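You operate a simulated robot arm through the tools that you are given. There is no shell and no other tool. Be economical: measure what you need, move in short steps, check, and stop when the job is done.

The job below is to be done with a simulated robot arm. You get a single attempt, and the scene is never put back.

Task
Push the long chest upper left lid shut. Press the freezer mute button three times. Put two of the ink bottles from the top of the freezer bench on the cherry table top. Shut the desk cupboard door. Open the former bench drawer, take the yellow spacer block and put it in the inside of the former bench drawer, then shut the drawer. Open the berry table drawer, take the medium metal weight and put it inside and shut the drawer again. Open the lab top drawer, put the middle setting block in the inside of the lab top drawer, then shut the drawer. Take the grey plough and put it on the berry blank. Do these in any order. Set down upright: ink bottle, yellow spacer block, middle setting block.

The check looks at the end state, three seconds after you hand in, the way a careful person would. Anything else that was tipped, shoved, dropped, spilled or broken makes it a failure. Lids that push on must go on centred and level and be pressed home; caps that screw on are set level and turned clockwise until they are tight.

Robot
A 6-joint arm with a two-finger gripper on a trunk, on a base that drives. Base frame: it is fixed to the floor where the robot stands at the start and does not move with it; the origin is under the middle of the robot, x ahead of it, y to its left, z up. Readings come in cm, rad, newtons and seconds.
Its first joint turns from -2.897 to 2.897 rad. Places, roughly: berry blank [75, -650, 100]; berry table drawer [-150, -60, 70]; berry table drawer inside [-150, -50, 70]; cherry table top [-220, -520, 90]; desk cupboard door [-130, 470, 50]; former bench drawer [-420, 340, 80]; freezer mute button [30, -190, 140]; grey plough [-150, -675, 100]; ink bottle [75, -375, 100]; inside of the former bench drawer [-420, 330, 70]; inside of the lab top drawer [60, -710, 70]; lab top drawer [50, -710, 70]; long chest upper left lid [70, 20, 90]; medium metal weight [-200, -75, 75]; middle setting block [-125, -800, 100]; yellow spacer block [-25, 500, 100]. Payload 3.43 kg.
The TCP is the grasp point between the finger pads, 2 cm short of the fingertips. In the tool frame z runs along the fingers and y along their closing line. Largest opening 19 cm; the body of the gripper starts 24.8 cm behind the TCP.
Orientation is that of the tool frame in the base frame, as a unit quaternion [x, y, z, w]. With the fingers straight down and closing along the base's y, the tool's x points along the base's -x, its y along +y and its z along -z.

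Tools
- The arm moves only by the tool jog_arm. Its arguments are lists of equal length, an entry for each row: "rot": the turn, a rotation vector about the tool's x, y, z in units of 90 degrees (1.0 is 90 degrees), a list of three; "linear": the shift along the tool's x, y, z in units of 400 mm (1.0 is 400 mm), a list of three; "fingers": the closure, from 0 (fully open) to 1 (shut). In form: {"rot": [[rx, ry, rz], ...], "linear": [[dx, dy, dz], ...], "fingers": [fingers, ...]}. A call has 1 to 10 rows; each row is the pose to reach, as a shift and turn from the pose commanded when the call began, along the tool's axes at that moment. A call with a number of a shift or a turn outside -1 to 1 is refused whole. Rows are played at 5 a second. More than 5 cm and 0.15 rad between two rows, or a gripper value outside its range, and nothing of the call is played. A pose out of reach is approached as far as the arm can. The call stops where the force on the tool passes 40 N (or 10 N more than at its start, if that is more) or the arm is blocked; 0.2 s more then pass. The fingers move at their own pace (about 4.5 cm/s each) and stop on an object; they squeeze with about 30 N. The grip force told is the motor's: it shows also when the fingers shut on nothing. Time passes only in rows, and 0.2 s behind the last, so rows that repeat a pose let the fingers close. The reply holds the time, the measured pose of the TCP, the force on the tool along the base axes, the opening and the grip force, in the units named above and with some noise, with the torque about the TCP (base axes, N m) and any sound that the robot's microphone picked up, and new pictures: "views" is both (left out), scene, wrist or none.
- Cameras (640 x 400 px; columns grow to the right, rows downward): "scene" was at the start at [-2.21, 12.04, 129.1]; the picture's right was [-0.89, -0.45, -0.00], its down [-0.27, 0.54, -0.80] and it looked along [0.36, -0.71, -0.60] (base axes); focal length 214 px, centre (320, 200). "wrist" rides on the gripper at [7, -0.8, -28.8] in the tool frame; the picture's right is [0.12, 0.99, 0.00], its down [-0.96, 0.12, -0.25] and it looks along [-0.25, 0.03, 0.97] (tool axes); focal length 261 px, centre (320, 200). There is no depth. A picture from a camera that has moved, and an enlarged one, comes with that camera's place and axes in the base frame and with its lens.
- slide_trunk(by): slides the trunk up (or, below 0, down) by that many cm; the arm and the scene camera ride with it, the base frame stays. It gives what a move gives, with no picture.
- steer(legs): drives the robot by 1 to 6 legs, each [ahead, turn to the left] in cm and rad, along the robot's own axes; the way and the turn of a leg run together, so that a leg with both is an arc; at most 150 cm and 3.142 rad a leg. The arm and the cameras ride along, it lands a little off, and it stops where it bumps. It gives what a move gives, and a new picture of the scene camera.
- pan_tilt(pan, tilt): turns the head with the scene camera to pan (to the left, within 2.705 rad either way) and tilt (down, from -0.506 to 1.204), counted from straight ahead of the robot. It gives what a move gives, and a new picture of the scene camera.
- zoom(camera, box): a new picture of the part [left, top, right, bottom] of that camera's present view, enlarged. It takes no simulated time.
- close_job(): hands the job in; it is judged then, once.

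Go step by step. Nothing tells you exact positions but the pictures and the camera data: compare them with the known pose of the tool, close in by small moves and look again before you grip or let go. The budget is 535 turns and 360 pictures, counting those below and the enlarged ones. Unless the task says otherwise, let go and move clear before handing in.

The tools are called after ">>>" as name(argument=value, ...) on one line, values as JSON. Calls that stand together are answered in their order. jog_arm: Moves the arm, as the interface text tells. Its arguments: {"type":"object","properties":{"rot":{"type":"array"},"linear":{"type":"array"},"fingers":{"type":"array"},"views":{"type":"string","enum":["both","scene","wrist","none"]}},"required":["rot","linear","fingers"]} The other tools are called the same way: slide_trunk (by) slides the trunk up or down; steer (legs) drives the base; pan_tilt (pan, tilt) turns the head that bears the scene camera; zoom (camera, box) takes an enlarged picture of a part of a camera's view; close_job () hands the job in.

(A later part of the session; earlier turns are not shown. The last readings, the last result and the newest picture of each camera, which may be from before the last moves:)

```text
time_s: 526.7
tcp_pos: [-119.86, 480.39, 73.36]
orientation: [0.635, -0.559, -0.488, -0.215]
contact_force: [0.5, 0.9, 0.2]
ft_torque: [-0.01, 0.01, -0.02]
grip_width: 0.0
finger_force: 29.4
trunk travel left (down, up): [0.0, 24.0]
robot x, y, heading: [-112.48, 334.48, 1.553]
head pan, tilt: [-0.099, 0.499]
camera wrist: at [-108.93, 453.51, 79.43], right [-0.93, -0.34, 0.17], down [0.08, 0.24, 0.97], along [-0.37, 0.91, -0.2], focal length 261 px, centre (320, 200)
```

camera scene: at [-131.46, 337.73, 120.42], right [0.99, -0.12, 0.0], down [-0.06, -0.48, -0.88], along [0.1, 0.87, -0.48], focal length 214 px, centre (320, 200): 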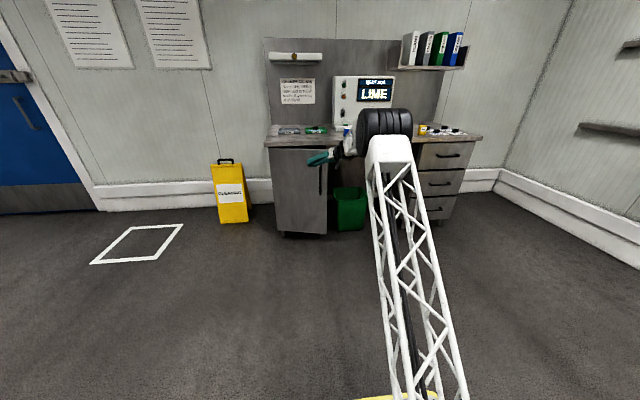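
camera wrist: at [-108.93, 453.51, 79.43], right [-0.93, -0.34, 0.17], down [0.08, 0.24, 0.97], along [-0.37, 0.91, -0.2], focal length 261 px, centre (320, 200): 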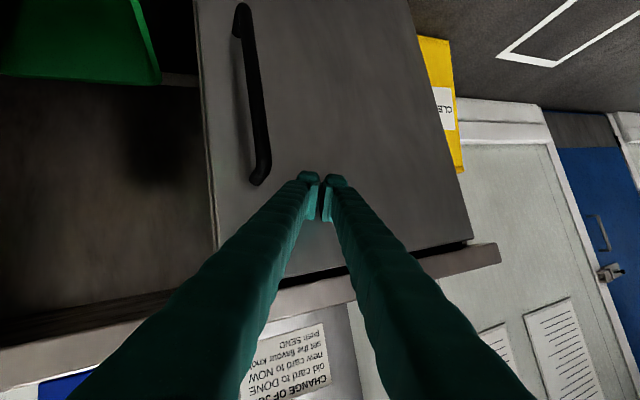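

>>> jog_arm(rot=[[0, 0, 0], [0, 0, 0], [0, 0, 0], [0, 0, 0], [0, 0, 0], [0, 0, 0], [0, 0, 0], [0, 0, 0], [0, 0, 0], [0, 0, 0]], linear=[[-0.005, -0.003, 0.008], [-0.01, -0.006, 0.016], [-0.015, -0.009, 0.024], [-0.02, -0.012, 0.032], [-0.025, -0.0145, 0.04], [-0.03, -0.0175, 0.048], [-0.035, -0.02, 0.056], [-0.04, -0.023, 0.064], [-0.045, -0.026, 0.072], [-0.05, -0.029, 0.08]], fingers=[1, 1, 1, 1, 1, 1, 1, 1, 1, 1], views="wrist")

```text
time_s: 529.0
tcp_pos: [-119.85, 484.14, 73.41]
orientation: [0.636, -0.559, -0.487, -0.214]
contact_force: [1.0, -16.9, 1.8]
ft_torque: [0.13, 0.06, -0.13]
grip_width: 0.02
finger_force: 30.0
trunk travel left (down, up): [0.0, 24.0]
robot x, y, heading: [-112.46, 334.19, 1.554]
head pan, tilt: [-0.099, 0.499]
stopped in row 10: the force on the tool passed its limit at 47 N (the readings are from after the stop); the commanded pose is now the measured one
camera wrist: at [-108.79, 457.24, 79.53], right [-0.92, -0.34, 0.17], down [0.08, 0.25, 0.97], along [-0.37, 0.91, -0.2], focal length 261 px, centre (320, 200)
```

wrist: 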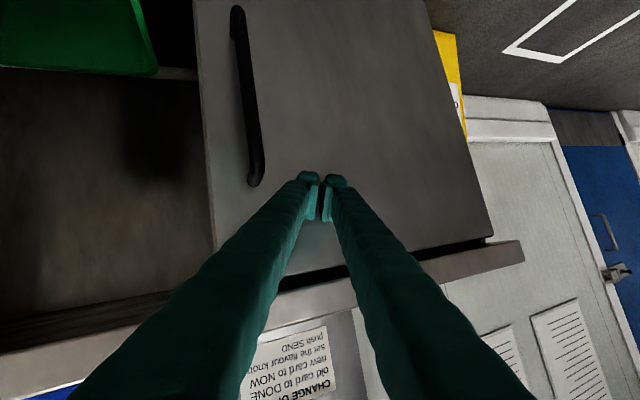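

Shut against its stop. I withdraw and check.

>>> jog_arm(rot=[[0, 0, 0], [0, 0, 0], [0, 0, 0], [0, 0, 0], [0, 0, 0], [0, 0, 0], [0, 0, 0], [0, 0, 0], [0, 0, 0], [0, 0, 0]], linear=[[0.03, 0.017, -0.05], [0.087, 0.05, -0.141], [0.144, 0.083, -0.232], [0.2, 0.116, -0.32], [0.257, 0.149, -0.41], [0.314, 0.182, -0.5], [0.37, 0.215, -0.59], [0.427, 0.248, -0.68], [0.484, 0.281, -0.77], [0.541, 0.314, -0.86]], fingers=[1, 1, 1, 1, 1, 1, 1, 1, 1, 1], views="scene")

>>> zoom(camera="scene", box=[240, 110, 400, 250])

```text
time_s: 531.1
tcp_pos: [-120.21, 441.38, 72.62]
orientation: [0.636, -0.559, -0.487, -0.215]
contact_force: [0.1, 1.1, -1.8]
ft_torque: [0.13, 0.07, 0.03]
grip_width: 0.02
finger_force: 29.8
trunk travel left (down, up): [0.0, 24.0]
robot x, y, heading: [-112.42, 334.35, 1.553]
head pan, tilt: [-0.099, 0.499]
camera scene: at [-131.45, 337.75, 120.41], right [0.99, -0.12, 0.0], down [-0.06, -0.48, -0.88], along [0.1, 0.87, -0.48], focal length 214 px, centre (320, 200)
```

scene: 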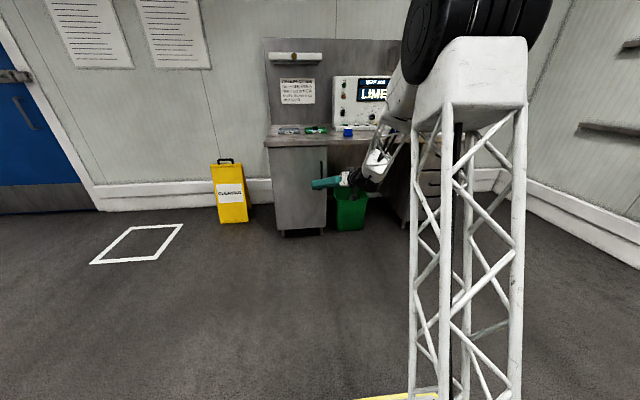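

```text
2.86 times, centred on (320, 180) of scene
camera zoom: at [-131.45, 337.75, 120.41], right [0.99, -0.12, 0.0], down [-0.06, -0.48, -0.88], along [0.1, 0.87, -0.48], focal length 613 px, centre (320, 257)
```

zoom: 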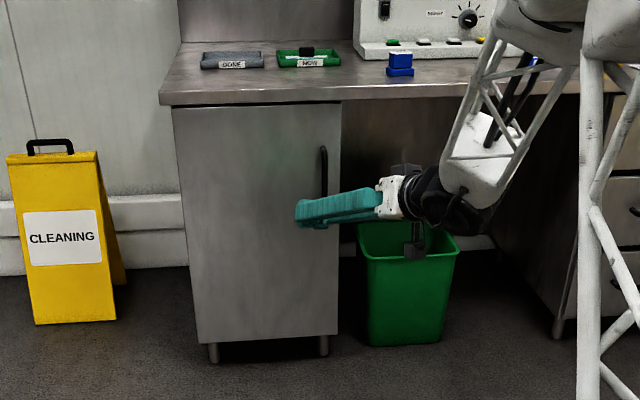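

The cupboard door is shut. I raise the trunk and turn the tool back to vertical, high and clear.

>>> slide_trunk(by=10)

>>> jog_arm(rot=[[0.02, 0.065, 0], [0.045, 0.14, 0], [0.07, 0.22, 0], [0.095, 0.3, 0], [0.12, 0.38, 0], [0.145, 0.46, 0], [0.17, 0.54, 0], [0.195, 0.61, 0], [0.217, 0.681, 0]], linear=[[-0.044, -0.013, -0.1], [-0.088, -0.026, -0.2], [-0.132, -0.04, -0.3], [-0.176, -0.053, -0.4], [-0.22, -0.066, -0.5], [-0.264, -0.08, -0.6], [-0.308, -0.093, -0.7], [-0.352, -0.106, -0.8], [-0.395, -0.12, -0.9]], fingers=[0.7, 0.7, 0.7, 0.7, 0.7, 0.7, 0.7, 0.7, 0.7], views="scene")

```text
time_s: 532.5
tcp_pos: [-120.21, 441.43, 82.74]
orientation: [0.636, -0.559, -0.487, -0.215]
contact_force: [0.8, -0.4, 0.3]
ft_torque: [0.0, -0.02, 0.02]
grip_width: 0.01
finger_force: 30.4
trunk travel left (down, up): [-10.0, 14.0]
robot x, y, heading: [-112.47, 334.74, 1.553]
head pan, tilt: [-0.099, 0.499]
```

```text
time_s: 534.5
tcp_pos: [-100.72, 420.95, 110.91]
orientation: [0.75, -0.661, 0.0, -0.001]
contact_force: [-0.4, -0.8, 1.3]
ft_torque: [0.17, -0.03, -0.01]
grip_width: 5.7
finger_force: 0.0
trunk travel left (down, up): [-10.0, 14.0]
robot x, y, heading: [-112.55, 334.1, 1.555]
head pan, tilt: [-0.099, 0.499]
camera scene: at [-131.46, 337.67, 130.41], right [0.99, -0.12, 0.0], down [-0.06, -0.48, -0.88], along [0.1, 0.87, -0.48], focal length 214 px, centre (320, 200)
```

scene: 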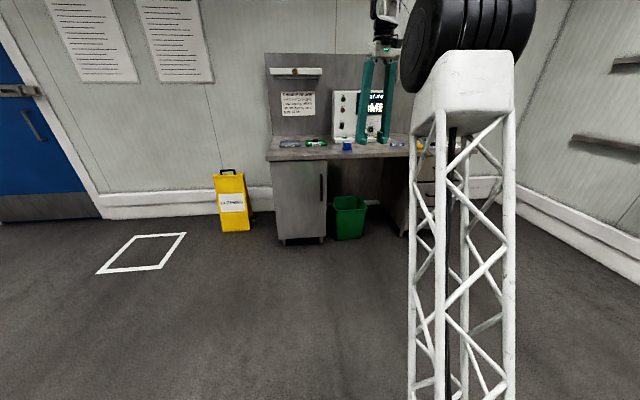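

Next the former bench drawer near (-420,340). I look that way.

>>> pan_tilt(pan=1.4, tilt=0.3)

>>> zoom(camera="scene", box=[200, 100, 480, 280])

```text
time_s: 536.1
tcp_pos: [-100.87, 421.07, 110.72]
orientation: [0.751, -0.661, 0.0, -0.001]
contact_force: [-0.1, 0.3, 0.1]
ft_torque: [0.04, 0.01, 0.0]
grip_width: 5.7
finger_force: 0.0
trunk travel left (down, up): [-10.0, 14.0]
robot x, y, heading: [-112.26, 334.04, 1.555]
head pan, tilt: [1.4, 0.3]
camera scene: at [-141.69, 330.42, 132.26], right [0.19, 0.98, 0.0], down [0.29, -0.06, -0.96], along [-0.94, 0.18, -0.3], focal length 214 px, centre (320, 200)
```

scene: 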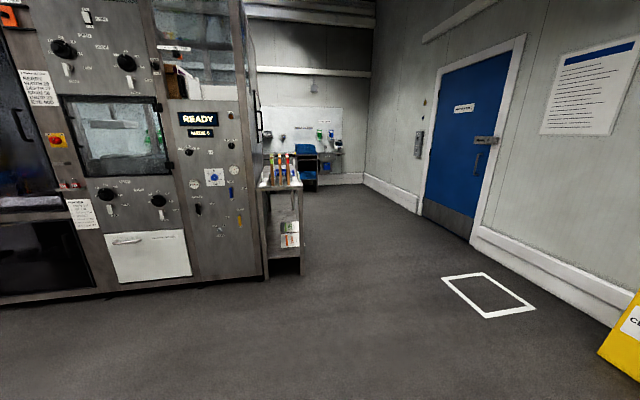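

```text
2.22 times, centred on (340, 190) of scene
camera zoom: at [-141.69, 330.42, 132.26], right [0.19, 0.98, 0.0], down [0.29, -0.06, -0.96], along [-0.94, 0.18, -0.3], focal length 477 px, centre (276, 222)
```

zoom: 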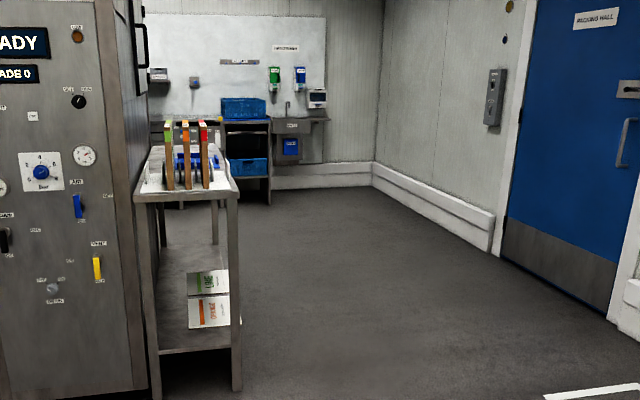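

The former bench is beside the machine, its drawer apparently facing +y. I tuck the arm and drive round to that side.

>>> jog_arm(rot=[[0, 0, 0], [0, 0, 0], [0, 0, 0], [0, 0, 0], [0, 0, 0], [0, 0, 0], [0, 0, 0]], linear=[[0.11, 0, 0], [0.22, 0, 0], [0.33, 0, 0], [0.44, 0, 0], [0.55, 0, 0], [0.66, 0, 0], [0.75, 0, 0]], fingers=[0.7, 0.7, 0.7, 0.7, 0.7, 0.7, 0.7], views="none")

>>> steer(legs=[[0, 1.2], [150, 0], [140, 0], [0, 1.95]])

>>> pan_tilt(pan=0.2, tilt=0.5)

```text
time_s: 537.7
tcp_pos: [-96.77, 391.75, 110.51]
orientation: [0.751, -0.661, 0.001, 0.0]
contact_force: [-0.6, 0.3, -0.9]
ft_torque: [-0.2, 0.0, -0.02]
grip_width: 5.72
finger_force: 0.0
trunk travel left (down, up): [-10.0, 14.0]
robot x, y, heading: [-112.61, 334.27, 1.557]
head pan, tilt: [1.4, 0.3]
```

```text
time_s: 559.3
tcp_pos: [-389.83, 382.45, 110.64]
orientation: [0.664, 0.748, -0.001, -0.001]
contact_force: [0.5, 0.7, -0.8]
ft_torque: [-0.03, 0.0, -0.01]
grip_width: 5.71
finger_force: 0.0
trunk travel left (down, up): [-10.0, 14.0]
robot x, y, heading: [-373.5, 439.83, -1.595]
head pan, tilt: [1.4, 0.3]
camera scene: at [-344.51, 443.26, 132.26], right [-0.2, -0.98, 0.0], down [-0.29, 0.06, -0.96], along [0.94, -0.19, -0.3], focal length 214 px, centre (320, 200)
```

scene: 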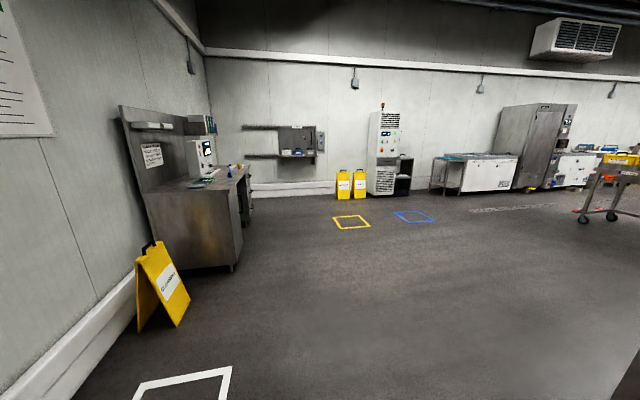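

```text
time_s: 560.7
tcp_pos: [-389.97, 382.42, 110.57]
orientation: [0.664, 0.748, -0.001, -0.001]
contact_force: [-0.3, 0.0, 0.0]
ft_torque: [0.0, -0.04, 0.0]
grip_width: 5.7
finger_force: 0.1
trunk travel left (down, up): [-10.0, 14.0]
robot x, y, heading: [-373.42, 439.59, -1.598]
head pan, tilt: [0.201, 0.499]
camera scene: at [-352.09, 436.14, 130.42], right [-0.98, -0.17, 0.0], down [-0.08, 0.47, -0.88], along [0.15, -0.86, -0.48], focal length 214 px, centre (320, 200)
```

scene: 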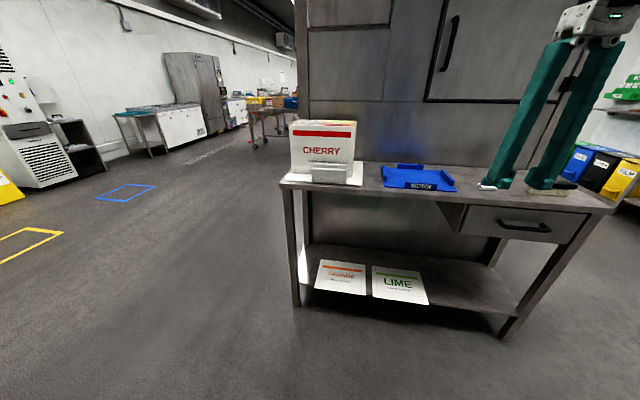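

The drawer handle is about (-420,354.5,80). I turn the gripper by 90° first so that it can later close vertically on the bar.

>>> jog_arm(rot=[[0, 0, 0.09], [0, 0, 0.18], [0, 0, 0.27], [0, 0, 0.36], [0, 0, 0.45], [0, 0, 0.54], [0, 0, 0.63], [0, 0, 0.72], [0, 0, 0.81], [0, 0, 0.9]], linear=[[0.03, -0.045, 0], [0.06, -0.09, 0], [0.09, -0.135, 0], [0.12, -0.18, 0], [0.15, -0.225, 0], [0.18, -0.27, 0], [0.21, -0.315, 0], [0.25, -0.36, 0], [0.28, -0.41, 0], [0.31, -0.46, 0]], fingers=[0.7, 0.7, 0.7, 0.7, 0.7, 0.7, 0.7, 0.7, 0.7, 0.7], views="none")

>>> slide_trunk(by=-8)

```text
time_s: 562.9
tcp_pos: [-409.58, 392.63, 110.66]
orientation: [0.991, 0.136, -0.001, -0.001]
contact_force: [0.1, 0.5, 0.3]
ft_torque: [-0.02, 0.08, -0.01]
grip_width: 5.71
finger_force: 0.0
trunk travel left (down, up): [-10.0, 14.0]
robot x, y, heading: [-373.46, 439.92, -1.6]
head pan, tilt: [0.201, 0.499]
```

```text
time_s: 564.1
tcp_pos: [-409.47, 392.58, 102.73]
orientation: [0.99, 0.138, 0.0, 0.0]
contact_force: [0.7, 0.2, -0.9]
ft_torque: [0.02, 0.02, 0.01]
grip_width: 5.71
finger_force: 0.0
trunk travel left (down, up): [-2.0, 22.0]
robot x, y, heading: [-373.56, 439.83, -1.594]
head pan, tilt: [0.201, 0.499]
```

>>> jog_arm(rot=[[0, 0, 0.09], [0, 0, 0.172]], linear=[[0, 0, 0], [0, 0, 0]], fingers=[0.7, 0.7], views="none")

>>> jog_arm(rot=[[-0.09, 0, 0], [-0.18, 0, 0], [-0.27, 0, 0], [-0.36, 0, 0], [-0.45, 0, 0], [-0.54, 0, 0], [-0.63, 0, 0], [-0.72, 0, 0], [-0.8, 0, 0], [-0.86, 0, 0]], linear=[[-0.025, -0.01, 0.03], [-0.05, -0.02, 0.06], [-0.075, -0.02, 0.1], [-0.1, -0.02, 0.14], [-0.125, -0.02, 0.18], [-0.15, -0.02, 0.23], [-0.175, 0, 0.28], [-0.2, 0.01, 0.33], [-0.225, 0.02, 0.38], [-0.25, 0.03, 0.43]], fingers=[0.7, 0.7, 0.7, 0.7, 0.7, 0.7, 0.7, 0.7, 0.7, 0.7], views="both")

```text
time_s: 564.7
tcp_pos: [-409.32, 392.53, 102.54]
orientation: [1.0, 0.002, -0.002, 0.001]
contact_force: [0.9, 0.5, 0.4]
ft_torque: [-0.02, 0.01, 0.01]
grip_width: 5.7
finger_force: 0.1
trunk travel left (down, up): [-2.0, 22.0]
robot x, y, heading: [-373.51, 439.8, -1.596]
head pan, tilt: [0.201, 0.499]
```

```text
time_s: 566.9
tcp_pos: [-419.53, 391.27, 85.51]
orientation: [0.78, 0.004, 0.001, 0.626]
contact_force: [1.3, -0.1, 0.5]
ft_torque: [0.19, 0.04, -0.27]
grip_width: 5.7
finger_force: 0.1
trunk travel left (down, up): [-2.0, 22.0]
robot x, y, heading: [-373.5, 439.62, -1.589]
head pan, tilt: [0.201, 0.499]
camera scene: at [-352.03, 436.15, 122.42], right [-0.98, -0.17, 0.0], down [-0.08, 0.47, -0.88], along [0.15, -0.86, -0.48], focal length 214 px, centre (320, 200)
camera wrist: at [-412.57, 419.58, 90.9], right [0.12, -0.21, 0.97], down [-0.96, 0.21, 0.17], along [-0.24, -0.95, -0.18], focal length 261 px, centre (320, 200)
```

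scene: 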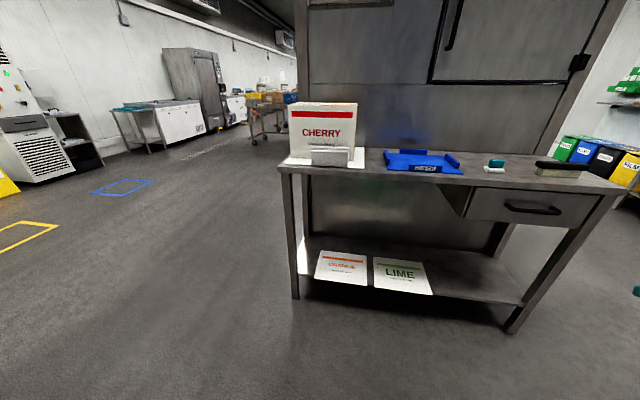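
wrist: 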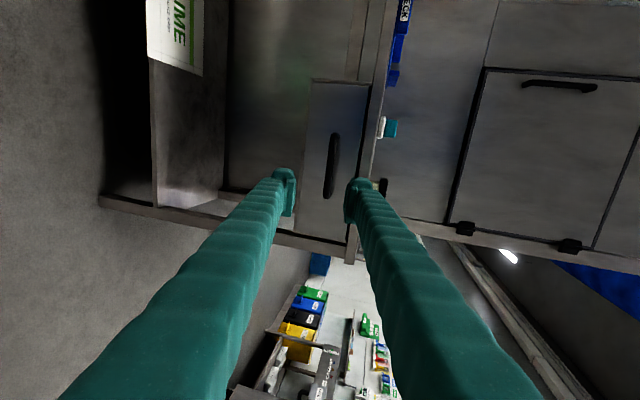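

The handle triangulates to (-419.6,354.3,80.5), straight ahead of the tool. I approach to 8 cm short.

>>> jog_arm(rot=[[0, 0, 0], [0, 0, 0], [0, 0, 0], [0, 0, 0], [0, 0, 0], [0, 0, 0], [0, 0, 0]], linear=[[0, 0.011, 0.105], [0, 0.022, 0.21], [0, 0.033, 0.315], [0, 0.044, 0.42], [0, 0.056, 0.525], [0, 0.067, 0.63], [0, 0.078, 0.73]], fingers=[0.7, 0.7, 0.7, 0.7, 0.7, 0.7, 0.7], views="wrist")

```text
time_s: 568.5
tcp_pos: [-419.41, 362.03, 81.91]
orientation: [0.78, 0.002, 0.002, 0.626]
contact_force: [-0.3, -0.7, 1.4]
ft_torque: [0.05, -0.02, 0.0]
grip_width: 5.69
finger_force: 0.1
trunk travel left (down, up): [-2.0, 22.0]
robot x, y, heading: [-373.88, 439.51, -1.603]
head pan, tilt: [0.201, 0.499]
camera wrist: at [-412.35, 390.2, 87.4], right [0.12, -0.22, 0.97], down [-0.96, 0.21, 0.17], along [-0.24, -0.95, -0.18], focal length 261 px, centre (320, 200)
```

wrist: 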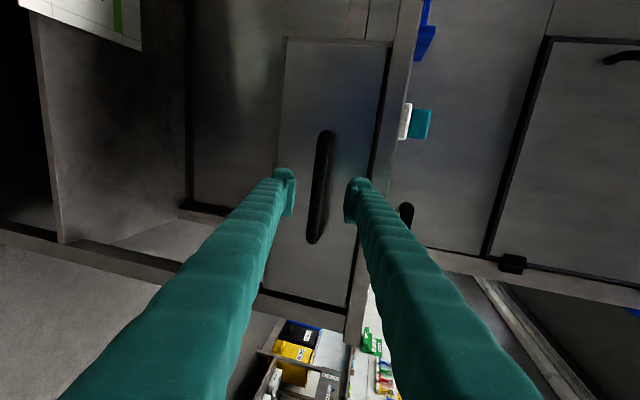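

>>> jog_arm(rot=[[0, 0, 0], [0, 0, 0], [0, 0, 0], [0, 0, 0], [0, 0, 0], [0, 0, 0], [0, 0, 0], [0, 0, 0], [0, 0, 0]], linear=[[0, 0, 0.06], [0, 0, 0.11], [0, 0, 0.15], [0, 0, 0.175], [0, 0, 0.195], [0, 0, 0.195], [0, 0, 0.195], [0, 0, 0.195], [0, 0, 0.195]], fingers=[0.7, 0.7, 0.7, 0.7, 0.7, 0.85, 1, 1, 1], views="wrist")

```text
time_s: 570.5
tcp_pos: [-419.3, 354.61, 80.21]
orientation: [0.781, 0.001, 0.002, 0.625]
contact_force: [4.7, 11.6, -29.5]
ft_torque: [0.18, 0.99, 0.15]
grip_width: 1.62
finger_force: 41.5
trunk travel left (down, up): [-2.0, 22.0]
robot x, y, heading: [-373.41, 439.81, -1.602]
head pan, tilt: [0.201, 0.499]
camera wrist: at [-412.47, 382.79, 85.65], right [0.12, -0.22, 0.97], down [-0.96, 0.21, 0.17], along [-0.24, -0.95, -0.19], focal length 261 px, centre (320, 200)
```

wrist: 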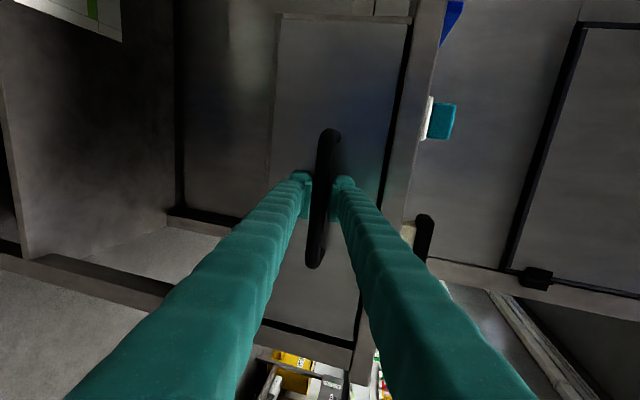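

Held. Easing down slightly and pulling along +y.

>>> jog_arm(rot=[[0, 0, 0], [0, 0, 0], [0, 0, 0], [0, 0, 0], [0, 0, 0], [0, 0, 0], [0, 0, 0], [0, 0, 0], [0, 0, 0]], linear=[[0, -0.01, 0], [0, -0.016, -0.03], [0, -0.023, -0.06], [0, -0.03, -0.095], [0, -0.038, -0.13], [0, -0.047, -0.17], [0, -0.056, -0.21], [0, -0.065, -0.25], [0, -0.074, -0.29]], fingers=[1, 1, 1, 1, 1, 1, 1, 1, 1], views="none")

```text
time_s: 572.5
tcp_pos: [-419.29, 366.58, 79.99]
orientation: [0.781, 0.002, 0.003, 0.625]
contact_force: [8.4, -0.9, -30.1]
ft_torque: [0.16, -0.93, -0.88]
grip_width: 1.58
finger_force: 45.1
trunk travel left (down, up): [-2.0, 22.0]
robot x, y, heading: [-373.7, 439.42, -1.601]
head pan, tilt: [0.201, 0.499]
```

>>> jog_arm(rot=[[0, 0, 0], [0, 0, 0], [0, 0, 0], [0, 0, 0], [0, 0, 0], [0, 0, 0], [0, 0, 0], [0, 0, 0]], linear=[[0, -0.016, 0], [0, -0.02, -0.03], [0, -0.028, -0.065], [0, -0.036, -0.1], [0, -0.045, -0.14], [0, -0.054, -0.18], [0, -0.062, -0.22], [0, -0.071, -0.26]], fingers=[1, 1, 1, 1, 1, 1, 1, 1], views="both")

```text
time_s: 573.7
tcp_pos: [-419.4, 371.77, 80.02]
orientation: [0.778, 0.004, 0.002, 0.628]
contact_force: [2.2, -0.7, 17.3]
ft_torque: [-0.02, -0.79, 0.14]
grip_width: 1.38
finger_force: 45.0
trunk travel left (down, up): [-2.0, 22.0]
robot x, y, heading: [-373.49, 439.69, -1.598]
head pan, tilt: [0.201, 0.499]
stopped in row 5: the force on the tool passed its limit at 44 N (the readings are from after the stop); the commanded pose is now the measured one
camera scene: at [-352.06, 436.2, 122.39], right [-0.98, -0.17, 0.0], down [-0.08, 0.47, -0.88], along [0.15, -0.86, -0.48], focal length 214 px, centre (320, 200)
camera wrist: at [-412.6, 400.11, 85.21], right [0.12, -0.21, 0.97], down [-0.96, 0.21, 0.17], along [-0.24, -0.95, -0.18], focal length 261 px, centre (320, 200)
```

scene: 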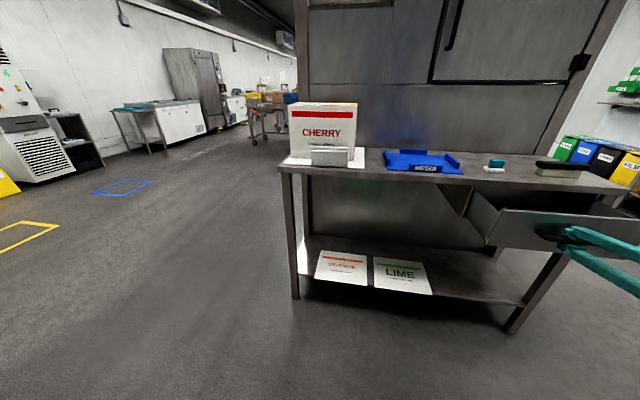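
wrist: 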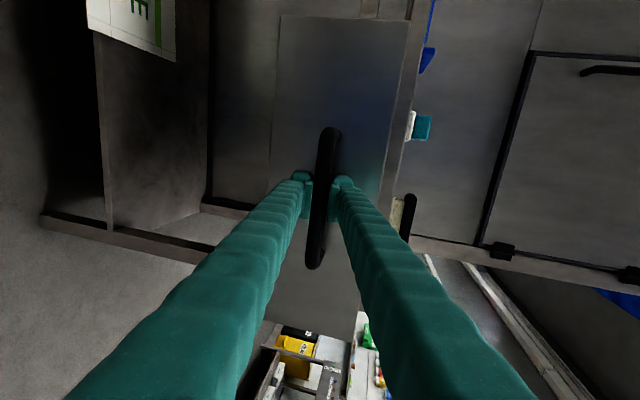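

Open 17 cm so far; a few centimetres more.

>>> jog_arm(rot=[[0, 0, 0], [0, 0, 0], [0, 0, 0], [0, 0, 0], [0, 0, 0], [0, 0, 0]], linear=[[0, 0.008, 0], [0, 0.004, -0.025], [0, -0.002, -0.05], [0, -0.008, -0.08], [0, -0.014, -0.11], [0, -0.02, -0.14]], fingers=[1, 1, 1, 1, 1, 1], views="none")

```text
time_s: 575.2
tcp_pos: [-419.46, 377.55, 79.97]
orientation: [0.781, 0.003, 0.003, 0.625]
contact_force: [-0.4, 0.0, -8.5]
ft_torque: [0.02, 0.01, -0.38]
grip_width: 1.36
finger_force: 45.2
trunk travel left (down, up): [-2.0, 22.0]
robot x, y, heading: [-373.87, 439.59, -1.601]
head pan, tilt: [0.201, 0.499]
stopped in row 6: the force on the tool passed its limit at 41 N (the readings are from after the stop); the commanded pose is now the measured one
```

About 23 cm open. Release and back off.

>>> jog_arm(rot=[[0, 0, 0], [0, 0, 0], [0, 0, 0], [0, 0, 0], [0, 0, 0]], linear=[[0, 0, 0], [0, 0, 0], [0, 0, -0.05], [0, 0, -0.11], [0, 0, -0.16]], fingers=[0.7, 0.7, 0.7, 0.7, 0.7], views="none")

```text
time_s: 576.4
tcp_pos: [-419.33, 383.86, 81.44]
orientation: [0.78, 0.004, 0.003, 0.626]
contact_force: [-0.1, 0.4, -0.3]
ft_torque: [0.02, 0.02, 0.02]
grip_width: 5.69
finger_force: 0.1
trunk travel left (down, up): [-2.0, 22.0]
robot x, y, heading: [-373.51, 439.56, -1.598]
head pan, tilt: [0.201, 0.499]
```

>>> slide_trunk(by=8)

>>> jog_arm(rot=[[0.05, 0, 0], [0.14, 0, 0], [0.23, 0, 0], [0.32, 0, 0], [0.41, 0, 0], [0.5, 0, 0], [0.59, 0, 0], [0.68, 0, 0], [0.77, 0, 0], [0.86, 0, 0]], linear=[[0, 0.07, 0], [0, 0.14, 0], [0, 0.21, 0], [0, 0.28, 0], [0.03, 0.35, 0], [0.06, 0.42, 0], [0.09, 0.48, 0], [0.12, 0.54, 0], [0.15, 0.58, 0], [0.18, 0.6, 0]], fingers=[0.7, 0.7, 0.7, 0.7, 0.7, 0.7, 0.7, 0.7, 0.7, 0.7], views="both")

```text
time_s: 577.5
tcp_pos: [-419.51, 383.79, 89.44]
orientation: [0.779, 0.003, 0.003, 0.626]
contact_force: [-0.2, 0.6, -0.5]
ft_torque: [0.0, -0.02, 0.01]
grip_width: 5.7
finger_force: 0.1
trunk travel left (down, up): [-10.0, 14.0]
robot x, y, heading: [-373.29, 439.49, -1.592]
head pan, tilt: [0.201, 0.499]
```

```text
time_s: 579.8
tcp_pos: [-412.32, 378.81, 113.06]
orientation: [1.0, 0.004, -0.001, -0.001]
contact_force: [0.2, 0.7, 0.7]
ft_torque: [-0.26, 0.04, 0.03]
grip_width: 5.69
finger_force: 0.1
trunk travel left (down, up): [-10.0, 14.0]
robot x, y, heading: [-373.63, 439.65, -1.598]
head pan, tilt: [0.201, 0.499]
camera scene: at [-352.07, 436.24, 130.42], right [-0.98, -0.17, 0.0], down [-0.08, 0.47, -0.88], along [0.15, -0.86, -0.48], focal length 214 px, centre (320, 200)
camera wrist: at [-405.13, 379.67, 141.78], right [0.13, -0.99, 0.0], down [-0.96, -0.12, 0.25], along [-0.25, -0.03, -0.97], focal length 261 px, centre (320, 200)
```

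scene: 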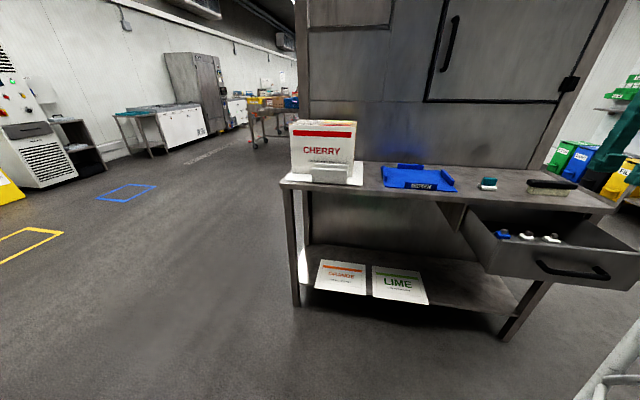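
wrist: 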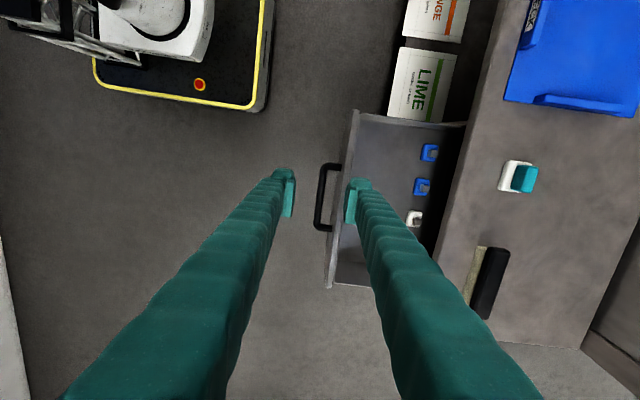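

The drawer is open with free room at its front. Now I fetch the yellow spacer block from the desk.

>>> steer(legs=[[0, 1.45], [150, 0], [150, 0], [0, 1.7]])

```text
time_s: 602.3
tcp_pos: [-39.86, 447.56, 112.91]
orientation: [-0.002, 1.0, 0.001, 0.0]
contact_force: [0.5, 0.0, -0.1]
ft_torque: [-0.02, 0.01, 0.01]
grip_width: 5.71
finger_force: 0.1
trunk travel left (down, up): [-10.0, 14.0]
robot x, y, heading: [-78.86, 386.65, 1.54]
head pan, tilt: [0.201, 0.499]
camera scene: at [-100.5, 390.36, 130.42], right [0.99, 0.17, 0.0], down [0.08, -0.47, -0.88], along [-0.15, 0.87, -0.48], focal length 214 px, centre (320, 200)
```

scene: 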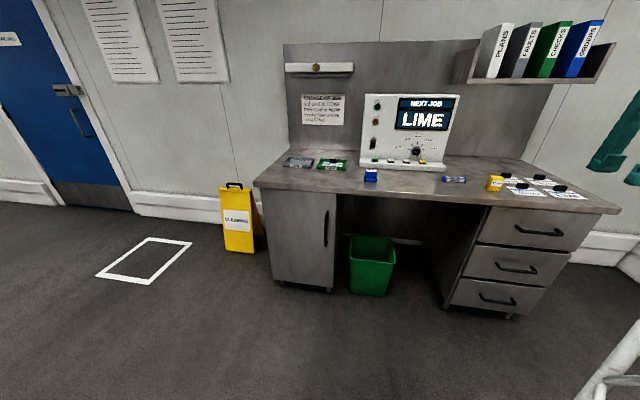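

The block is at about (-40,486). I move above it, turning the gripper so it closes along x (slim toward the shelf behind).

>>> jog_arm(rot=[[0, 0, -0.09], [0, 0, -0.18], [0, 0, -0.27], [0, 0, -0.36], [0, 0, -0.45], [0, 0, -0.54], [0, 0, -0.63], [0, 0, -0.72], [0, 0, -0.81], [0, 0, -0.9]], linear=[[0, 0.065, 0], [0, 0.13, 0], [0, 0.195, 0], [0, 0.26, 0], [0, 0.325, 0], [0, 0.39, 0], [0, 0.455, 0], [0, 0.52, 0], [0, 0.585, 0], [0, 0.65, 0]], fingers=[0.5, 0.5, 0.5, 0.5, 0.5, 0.5, 0.5, 0.5, 0.5, 0.5], views="none")

>>> jog_arm(rot=[[0, 0, -0.06], [0, 0, -0.1]], linear=[[0, 0, 0], [0, 0, 0]], fingers=[0.5, 0.5], views="both")

```text
time_s: 604.5
tcp_pos: [-40.1, 473.05, 112.67]
orientation: [-0.651, 0.759, 0.002, 0.005]
contact_force: [0.6, -0.5, 1.0]
ft_torque: [0.18, -0.03, -0.03]
grip_width: 9.51
finger_force: 0.2
out of reach, approached as far as the arm can: row 10
trunk travel left (down, up): [-10.0, 14.0]
robot x, y, heading: [-78.83, 386.74, 1.538]
head pan, tilt: [0.201, 0.499]
```

```text
time_s: 605.1
tcp_pos: [-40.22, 473.23, 112.52]
orientation: [0.709, -0.705, -0.002, -0.004]
contact_force: [0.0, 0.1, -0.1]
ft_torque: [-0.01, -0.02, -0.01]
grip_width: 9.5
finger_force: 0.0
trunk travel left (down, up): [-10.0, 14.0]
robot x, y, heading: [-78.58, 386.77, 1.538]
head pan, tilt: [0.201, 0.499]
camera scene: at [-100.5, 390.37, 130.42], right [0.99, 0.17, 0.0], down [0.08, -0.47, -0.88], along [-0.15, 0.87, -0.48], focal length 214 px, centre (320, 200)
camera wrist: at [-39.38, 465.93, 141.27], right [-0.99, -0.12, 0.0], down [-0.12, 0.96, 0.26], along [-0.03, 0.25, -0.97], focal length 261 px, centre (320, 200)
```

scene: 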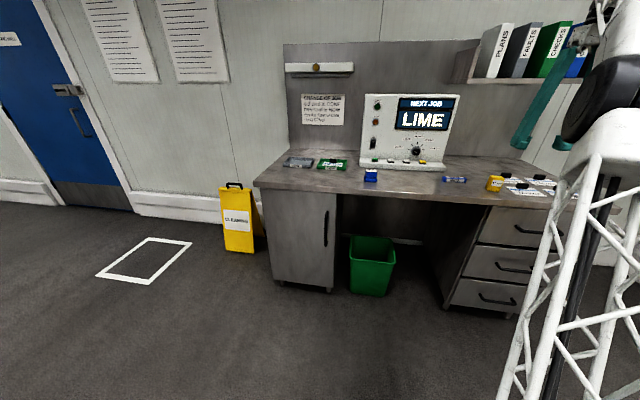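
wrist: 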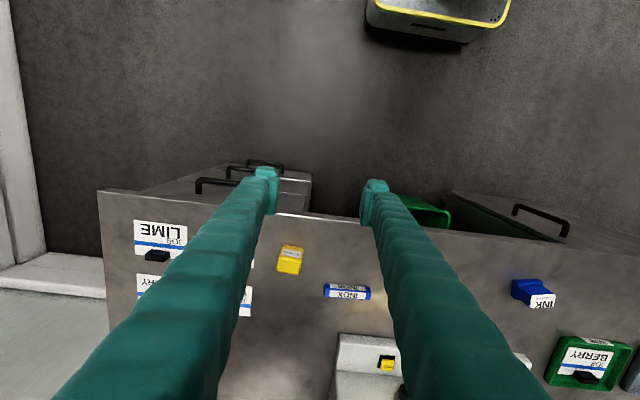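

It is out of reach from here; I pull the arm back and drive 25 cm closer.

>>> jog_arm(rot=[[0, 0, 0], [0, 0, 0], [0, 0, 0], [0, 0, 0], [0, 0, 0]], linear=[[0.11, 0, 0], [0.22, 0, 0], [0.33, 0, 0], [0.44, 0, 0], [0.55, 0, 0]], fingers=[0.5, 0.5, 0.5, 0.5, 0.5], views="none")

>>> steer(legs=[[25, 0]])

```text
time_s: 606.3
tcp_pos: [-40.02, 451.32, 112.71]
orientation: [0.709, -0.706, 0.0, 0.0]
contact_force: [0.5, 1.9, -0.9]
ft_torque: [-0.22, 0.08, 0.0]
grip_width: 9.5
finger_force: 0.0
trunk travel left (down, up): [-10.0, 14.0]
robot x, y, heading: [-78.74, 386.78, 1.539]
head pan, tilt: [0.201, 0.499]
```

```text
time_s: 608.1
tcp_pos: [-39.17, 476.47, 112.89]
orientation: [0.708, -0.706, 0.001, -0.002]
contact_force: [0.3, -0.4, -1.1]
ft_torque: [0.0, 0.01, -0.05]
grip_width: 9.49
finger_force: 0.0
trunk travel left (down, up): [-10.0, 14.0]
robot x, y, heading: [-78.44, 412.19, 1.541]
head pan, tilt: [0.201, 0.499]
camera scene: at [-99.71, 415.73, 130.42], right [0.99, 0.17, 0.0], down [0.08, -0.47, -0.88], along [-0.15, 0.87, -0.48], focal length 214 px, centre (320, 200)
```

scene: 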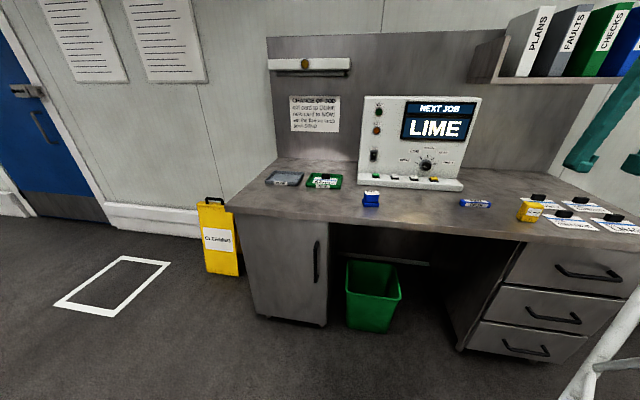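

>>> jog_arm(rot=[[0, 0, 0], [0, 0, 0], [0, 0, 0]], linear=[[-0.08, -0.01, 0.03], [-0.16, -0.02, 0.06], [-0.24, -0.03, 0.1]], fingers=[0.5, 0.5, 0.5], views="wrist")

>>> zoom(camera="wrist", box=[230, 130, 410, 280])

```text
time_s: 609.0
tcp_pos: [-37.97, 486.24, 109.03]
orientation: [0.708, -0.706, -0.001, -0.002]
contact_force: [0.2, -1.5, 0.6]
ft_torque: [0.17, -0.1, -0.01]
grip_width: 9.51
finger_force: 0.1
trunk travel left (down, up): [-10.0, 14.0]
robot x, y, heading: [-77.98, 411.78, 1.538]
head pan, tilt: [0.201, 0.499]
camera wrist: at [-37.19, 478.98, 137.73], right [-0.99, -0.12, 0.0], down [-0.12, 0.96, 0.25], along [-0.03, 0.25, -0.97], focal length 261 px, centre (320, 200)
```

wrist: 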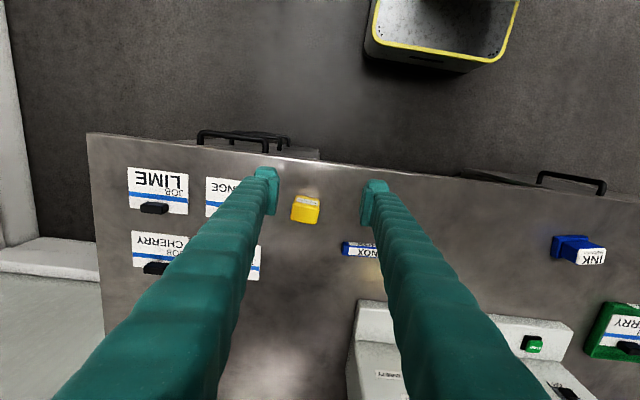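

```text
2.67 times, centred on (320, 205) of wrist
camera zoom: at [-37.19, 478.98, 137.73], right [-0.99, -0.12, 0.0], down [-0.12, 0.96, 0.25], along [-0.03, 0.25, -0.97], focal length 695 px, centre (320, 187)
```

zoom: 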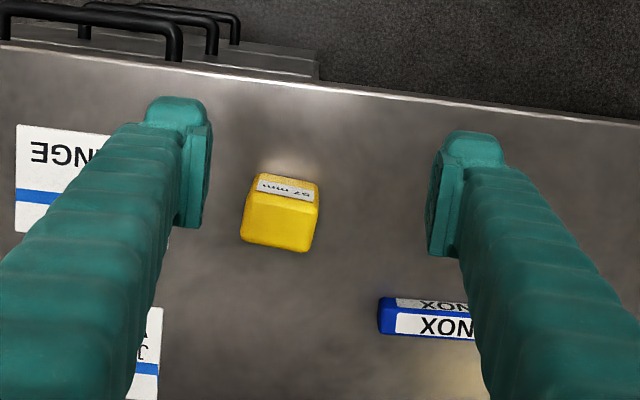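

The block ("57 mm") is square to the gripper. I shift over it and go down.

>>> jog_arm(rot=[[0, 0, 0], [0, 0, 0], [0, 0, 0], [0, 0, 0]], linear=[[-0.09, -0.022, 0], [-0.18, -0.045, 0.02], [-0.18, -0.045, 0.12], [-0.18, -0.045, 0.22]], fingers=[0.58, 0.58, 0.58, 0.58], views="wrist")

>>> zoom(camera="wrist", box=[230, 110, 410, 260])

```text
time_s: 610.0
tcp_pos: [-36.06, 493.67, 100.06]
orientation: [0.709, -0.706, 0.001, -0.002]
contact_force: [0.5, -0.1, -0.2]
ft_torque: [0.05, -0.04, 0.02]
grip_width: 7.99
finger_force: 0.1
trunk travel left (down, up): [-10.0, 14.0]
robot x, y, heading: [-78.01, 412.26, 1.535]
head pan, tilt: [0.201, 0.499]
camera wrist: at [-35.25, 486.52, 128.78], right [-0.99, -0.12, 0.0], down [-0.12, 0.96, 0.25], along [-0.03, 0.25, -0.97], focal length 261 px, centre (320, 200)
```

wrist: 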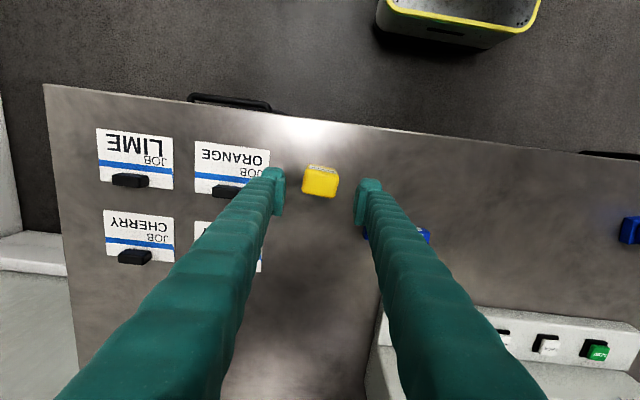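

```text
2.67 times, centred on (320, 185) of wrist
camera zoom: at [-35.25, 486.52, 128.78], right [-0.99, -0.12, 0.0], down [-0.12, 0.96, 0.25], along [-0.03, 0.25, -0.97], focal length 695 px, centre (320, 240)
```

zoom: 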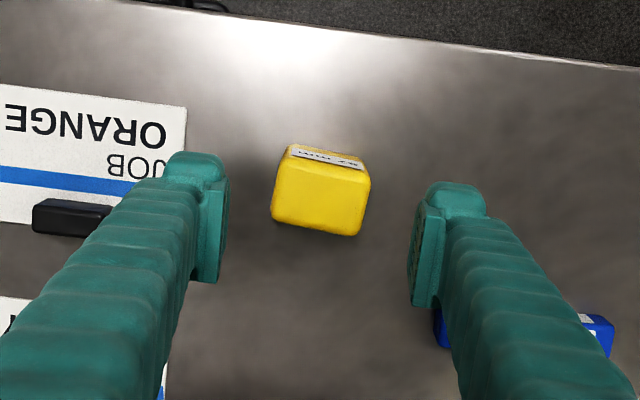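

>>> jog_arm(rot=[[0, 0, 0], [0, 0, 0], [0, 0, 0], [0, 0, 0], [0, 0, 0], [0, 0, 0], [0, 0, 0], [0, 0, 0]], linear=[[0, 0, 0.08], [0, 0, 0.15], [0, 0, 0.2], [0, 0, 0.23], [0, 0, 0.23], [0, 0, 0.23], [0, 0, 0.23], [0, 0, 0.23]], fingers=[0.58, 0.58, 0.58, 0.58, 0.8, 1, 1, 1], views="wrist")

```text
time_s: 611.8
tcp_pos: [-36.04, 493.59, 90.74]
orientation: [0.709, -0.706, -0.001, -0.002]
contact_force: [1.2, 0.2, 0.1]
ft_torque: [0.03, -0.05, -0.01]
grip_width: 4.88
finger_force: 30.4
trunk travel left (down, up): [-10.0, 14.0]
robot x, y, heading: [-78.05, 412.38, 1.538]
head pan, tilt: [0.201, 0.499]
camera wrist: at [-35.28, 486.44, 119.51], right [-0.99, -0.12, 0.0], down [-0.12, 0.96, 0.25], along [-0.03, 0.25, -0.97], focal length 261 px, centre (320, 200)
```

wrist: 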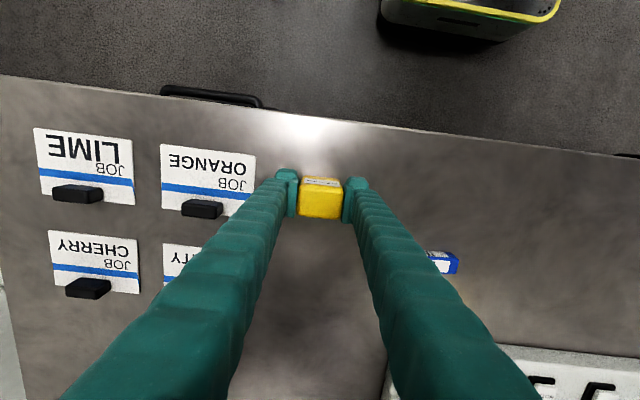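

Held (4.9 cm). I lift and draw it back toward the robot's front.

>>> jog_arm(rot=[[0, 0, 0], [0, 0, 0], [0, 0, 0], [0, 0, 0], [0, 0, 0], [0, 0, 0], [0, 0, 0], [0, 0, 0], [0, 0, 0], [0, 0, 0]], linear=[[0, 0, -0.1], [0, 0, -0.2], [0, 0, -0.3], [0, 0, -0.42], [0, 0, -0.52], [0.1, 0.03, -0.54], [0.2, 0.08, -0.54], [0.3, 0.14, -0.54], [0.4, 0.2, -0.54], [0.5, 0.26, -0.54]], fingers=[1, 1, 1, 1, 1, 1, 1, 1, 1, 1], views="none")

>>> jog_arm(rot=[[0, 0, 0], [0, 0, 0], [0, 0, 0], [0, 0, 0], [0, 0, 0], [0, 0, 0]], linear=[[0.07, 0.08, 0], [0.14, 0.16, 0], [0.2, 0.25, 0], [0.24, 0.35, 0], [0.26, 0.45, 0], [0.28, 0.55, 0]], fingers=[1, 1, 1, 1, 1, 1], views="none")

```text
time_s: 614.0
tcp_pos: [-46.52, 473.16, 112.29]
orientation: [0.708, -0.706, 0.0, 0.001]
contact_force: [0.6, 0.1, -1.6]
ft_torque: [-0.28, 0.14, -0.01]
grip_width: 4.89
finger_force: 29.6
trunk travel left (down, up): [-10.0, 14.0]
robot x, y, heading: [-78.17, 412.05, 1.54]
head pan, tilt: [0.201, 0.499]
```

```text
time_s: 615.4
tcp_pos: [-68.21, 461.79, 112.59]
orientation: [0.708, -0.706, -0.001, 0.0]
contact_force: [0.8, 0.5, -1.7]
ft_torque: [-0.09, 0.13, 0.02]
grip_width: 4.89
finger_force: 30.0
trunk travel left (down, up): [-10.0, 14.0]
robot x, y, heading: [-77.95, 412.06, 1.54]
head pan, tilt: [0.201, 0.499]
```

Now back to the former bench drawer.

>>> steer(legs=[[-22, 0], [0, 1.45], [150, 0], [150, 0], [18, 0], [0, 1.69]])

```text
time_s: 640.7
tcp_pos: [-410.41, 383.82, 112.7]
orientation: [0.687, 0.727, 0.0, 0.001]
contact_force: [-0.9, -0.3, -1.4]
ft_torque: [0.04, 0.0, -0.02]
grip_width: 4.89
finger_force: 30.1
trunk travel left (down, up): [-10.0, 14.0]
robot x, y, heading: [-403.48, 433.86, -1.547]
head pan, tilt: [0.201, 0.499]
camera scene: at [-381.72, 431.53, 130.42], right [-0.98, -0.22, 0.0], down [-0.11, 0.47, -0.88], along [0.19, -0.86, -0.48], focal length 214 px, centre (320, 200)
```

scene: 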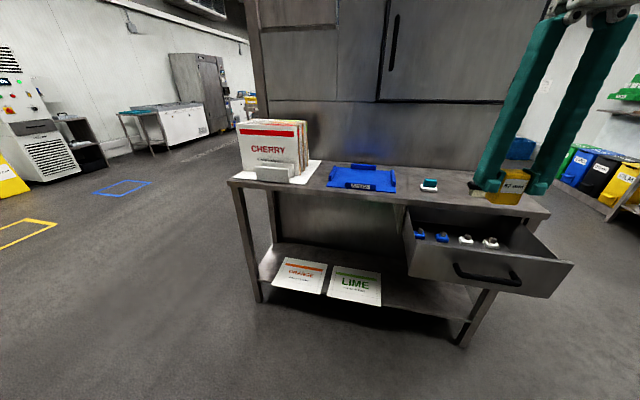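

>>> jog_arm(rot=[[0, 0, 0], [0, 0, 0], [0, 0, 0], [0, 0, 0], [0, 0, 0]], linear=[[-0.1, -0.044, 0.02], [-0.2, -0.088, 0.04], [-0.3, -0.132, 0.06], [-0.4, -0.176, 0.08], [-0.5, -0.22, 0.1]], fingers=[1, 1, 1, 1, 1], views="wrist")

```text
time_s: 641.9
tcp_pos: [-418.12, 363.33, 109.14]
orientation: [0.686, 0.727, -0.002, 0.001]
contact_force: [-0.1, 1.3, 0.3]
ft_torque: [-0.2, 0.08, -0.03]
grip_width: 4.9
finger_force: 29.0
trunk travel left (down, up): [-10.0, 14.0]
robot x, y, heading: [-403.49, 434.04, -1.542]
head pan, tilt: [0.201, 0.499]
camera wrist: at [-419.35, 370.24, 137.91], right [0.98, 0.18, 0.0], down [0.17, -0.95, 0.25], along [0.04, -0.25, -0.97], focal length 261 px, centre (320, 200)
```

wrist: 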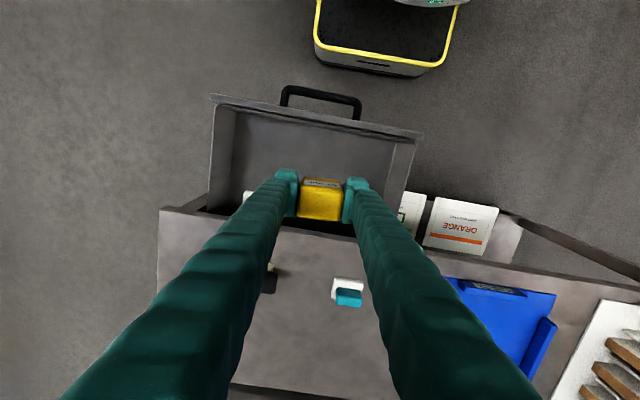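

It will land in the middle of the free front part. Descending.

>>> jog_arm(rot=[[0, 0, 0], [0, 0, 0], [0, 0, 0], [0, 0, 0], [0, 0, 0], [0, 0, 0], [0, 0, 0]], linear=[[0, 0, 0.1], [0, 0, 0.2], [0, 0, 0.3], [0, 0, 0.4], [0, 0, 0.5], [0, 0, 0.58], [0, 0, 0.64]], fingers=[1, 1, 1, 1, 1, 1, 1], views="wrist")

```text
time_s: 643.5
tcp_pos: [-418.28, 363.18, 83.3]
orientation: [0.686, 0.727, -0.001, 0.0]
contact_force: [-0.4, 0.6, -0.3]
ft_torque: [-0.08, 0.04, 0.0]
grip_width: 4.9
finger_force: 29.7
trunk travel left (down, up): [-10.0, 14.0]
robot x, y, heading: [-403.51, 434.19, -1.544]
head pan, tilt: [0.201, 0.499]
camera wrist: at [-419.47, 370.32, 112.09], right [0.98, 0.18, 0.0], down [0.17, -0.95, 0.25], along [0.04, -0.25, -0.97], focal length 261 px, centre (320, 200)
```

wrist: 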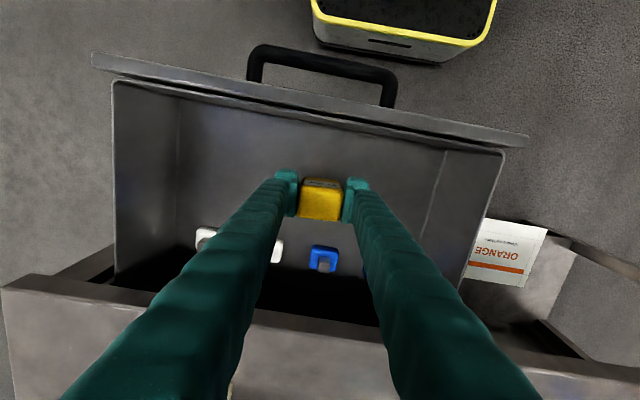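

>>> jog_arm(rot=[[0, 0, 0], [0, 0, 0], [0, 0, 0], [0, 0, 0], [0, 0, 0], [0, 0, 0], [0, 0, 0], [0, 0, 0], [0, 0, 0], [0, 0, 0]], linear=[[0, 0, 0.02], [0, 0, 0.04], [0, 0, 0.055], [0, 0, 0.07], [0, 0, 0.082], [0, 0, 0.094], [0, 0, 0.104], [0, 0, 0.114], [0, 0, 0.122], [0, 0, 0.13]], fingers=[1, 1, 1, 1, 1, 1, 1, 1, 1, 1], views="none")

```text
time_s: 645.7
tcp_pos: [-418.03, 363.26, 77.97]
orientation: [0.686, 0.727, -0.002, 0.0]
contact_force: [-0.3, 0.2, -1.3]
ft_torque: [0.0, -0.02, 0.02]
grip_width: 4.88
finger_force: 30.2
trunk travel left (down, up): [-10.0, 14.0]
robot x, y, heading: [-403.67, 433.82, -1.548]
head pan, tilt: [0.201, 0.499]
```

>>> jog_arm(rot=[[0, 0, 0], [0, 0, 0], [0, 0, 0], [0, 0, 0], [0, 0, 0], [0, 0, 0], [0, 0, 0], [0, 0, 0], [0, 0, 0], [0, 0, 0]], linear=[[0, 0, 0.006], [0, 0, 0.012], [0, 0, 0.018], [0, 0, 0.024], [0, 0, 0.03], [0, 0, 0.036], [0, 0, 0.042], [0, 0, 0.048], [0, 0, 0.054], [0, 0, 0.06]], fingers=[1, 1, 1, 1, 1, 1, 1, 1, 1, 1], views="wrist")

```text
time_s: 647.9
tcp_pos: [-418.05, 363.39, 75.65]
orientation: [0.687, 0.727, -0.002, 0.001]
contact_force: [-7.1, -0.9, 23.1]
ft_torque: [-0.02, 0.05, 0.0]
grip_width: 4.9
finger_force: 30.5
trunk travel left (down, up): [-10.0, 14.0]
robot x, y, heading: [-403.38, 434.2, -1.544]
head pan, tilt: [0.201, 0.499]
camera wrist: at [-419.34, 370.39, 104.38], right [0.98, 0.18, 0.0], down [0.17, -0.95, 0.25], along [0.04, -0.25, -0.97], focal length 261 px, centre (320, 200)
```

wrist: 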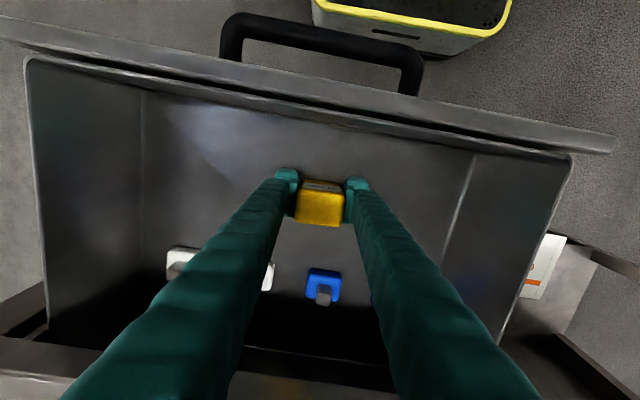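

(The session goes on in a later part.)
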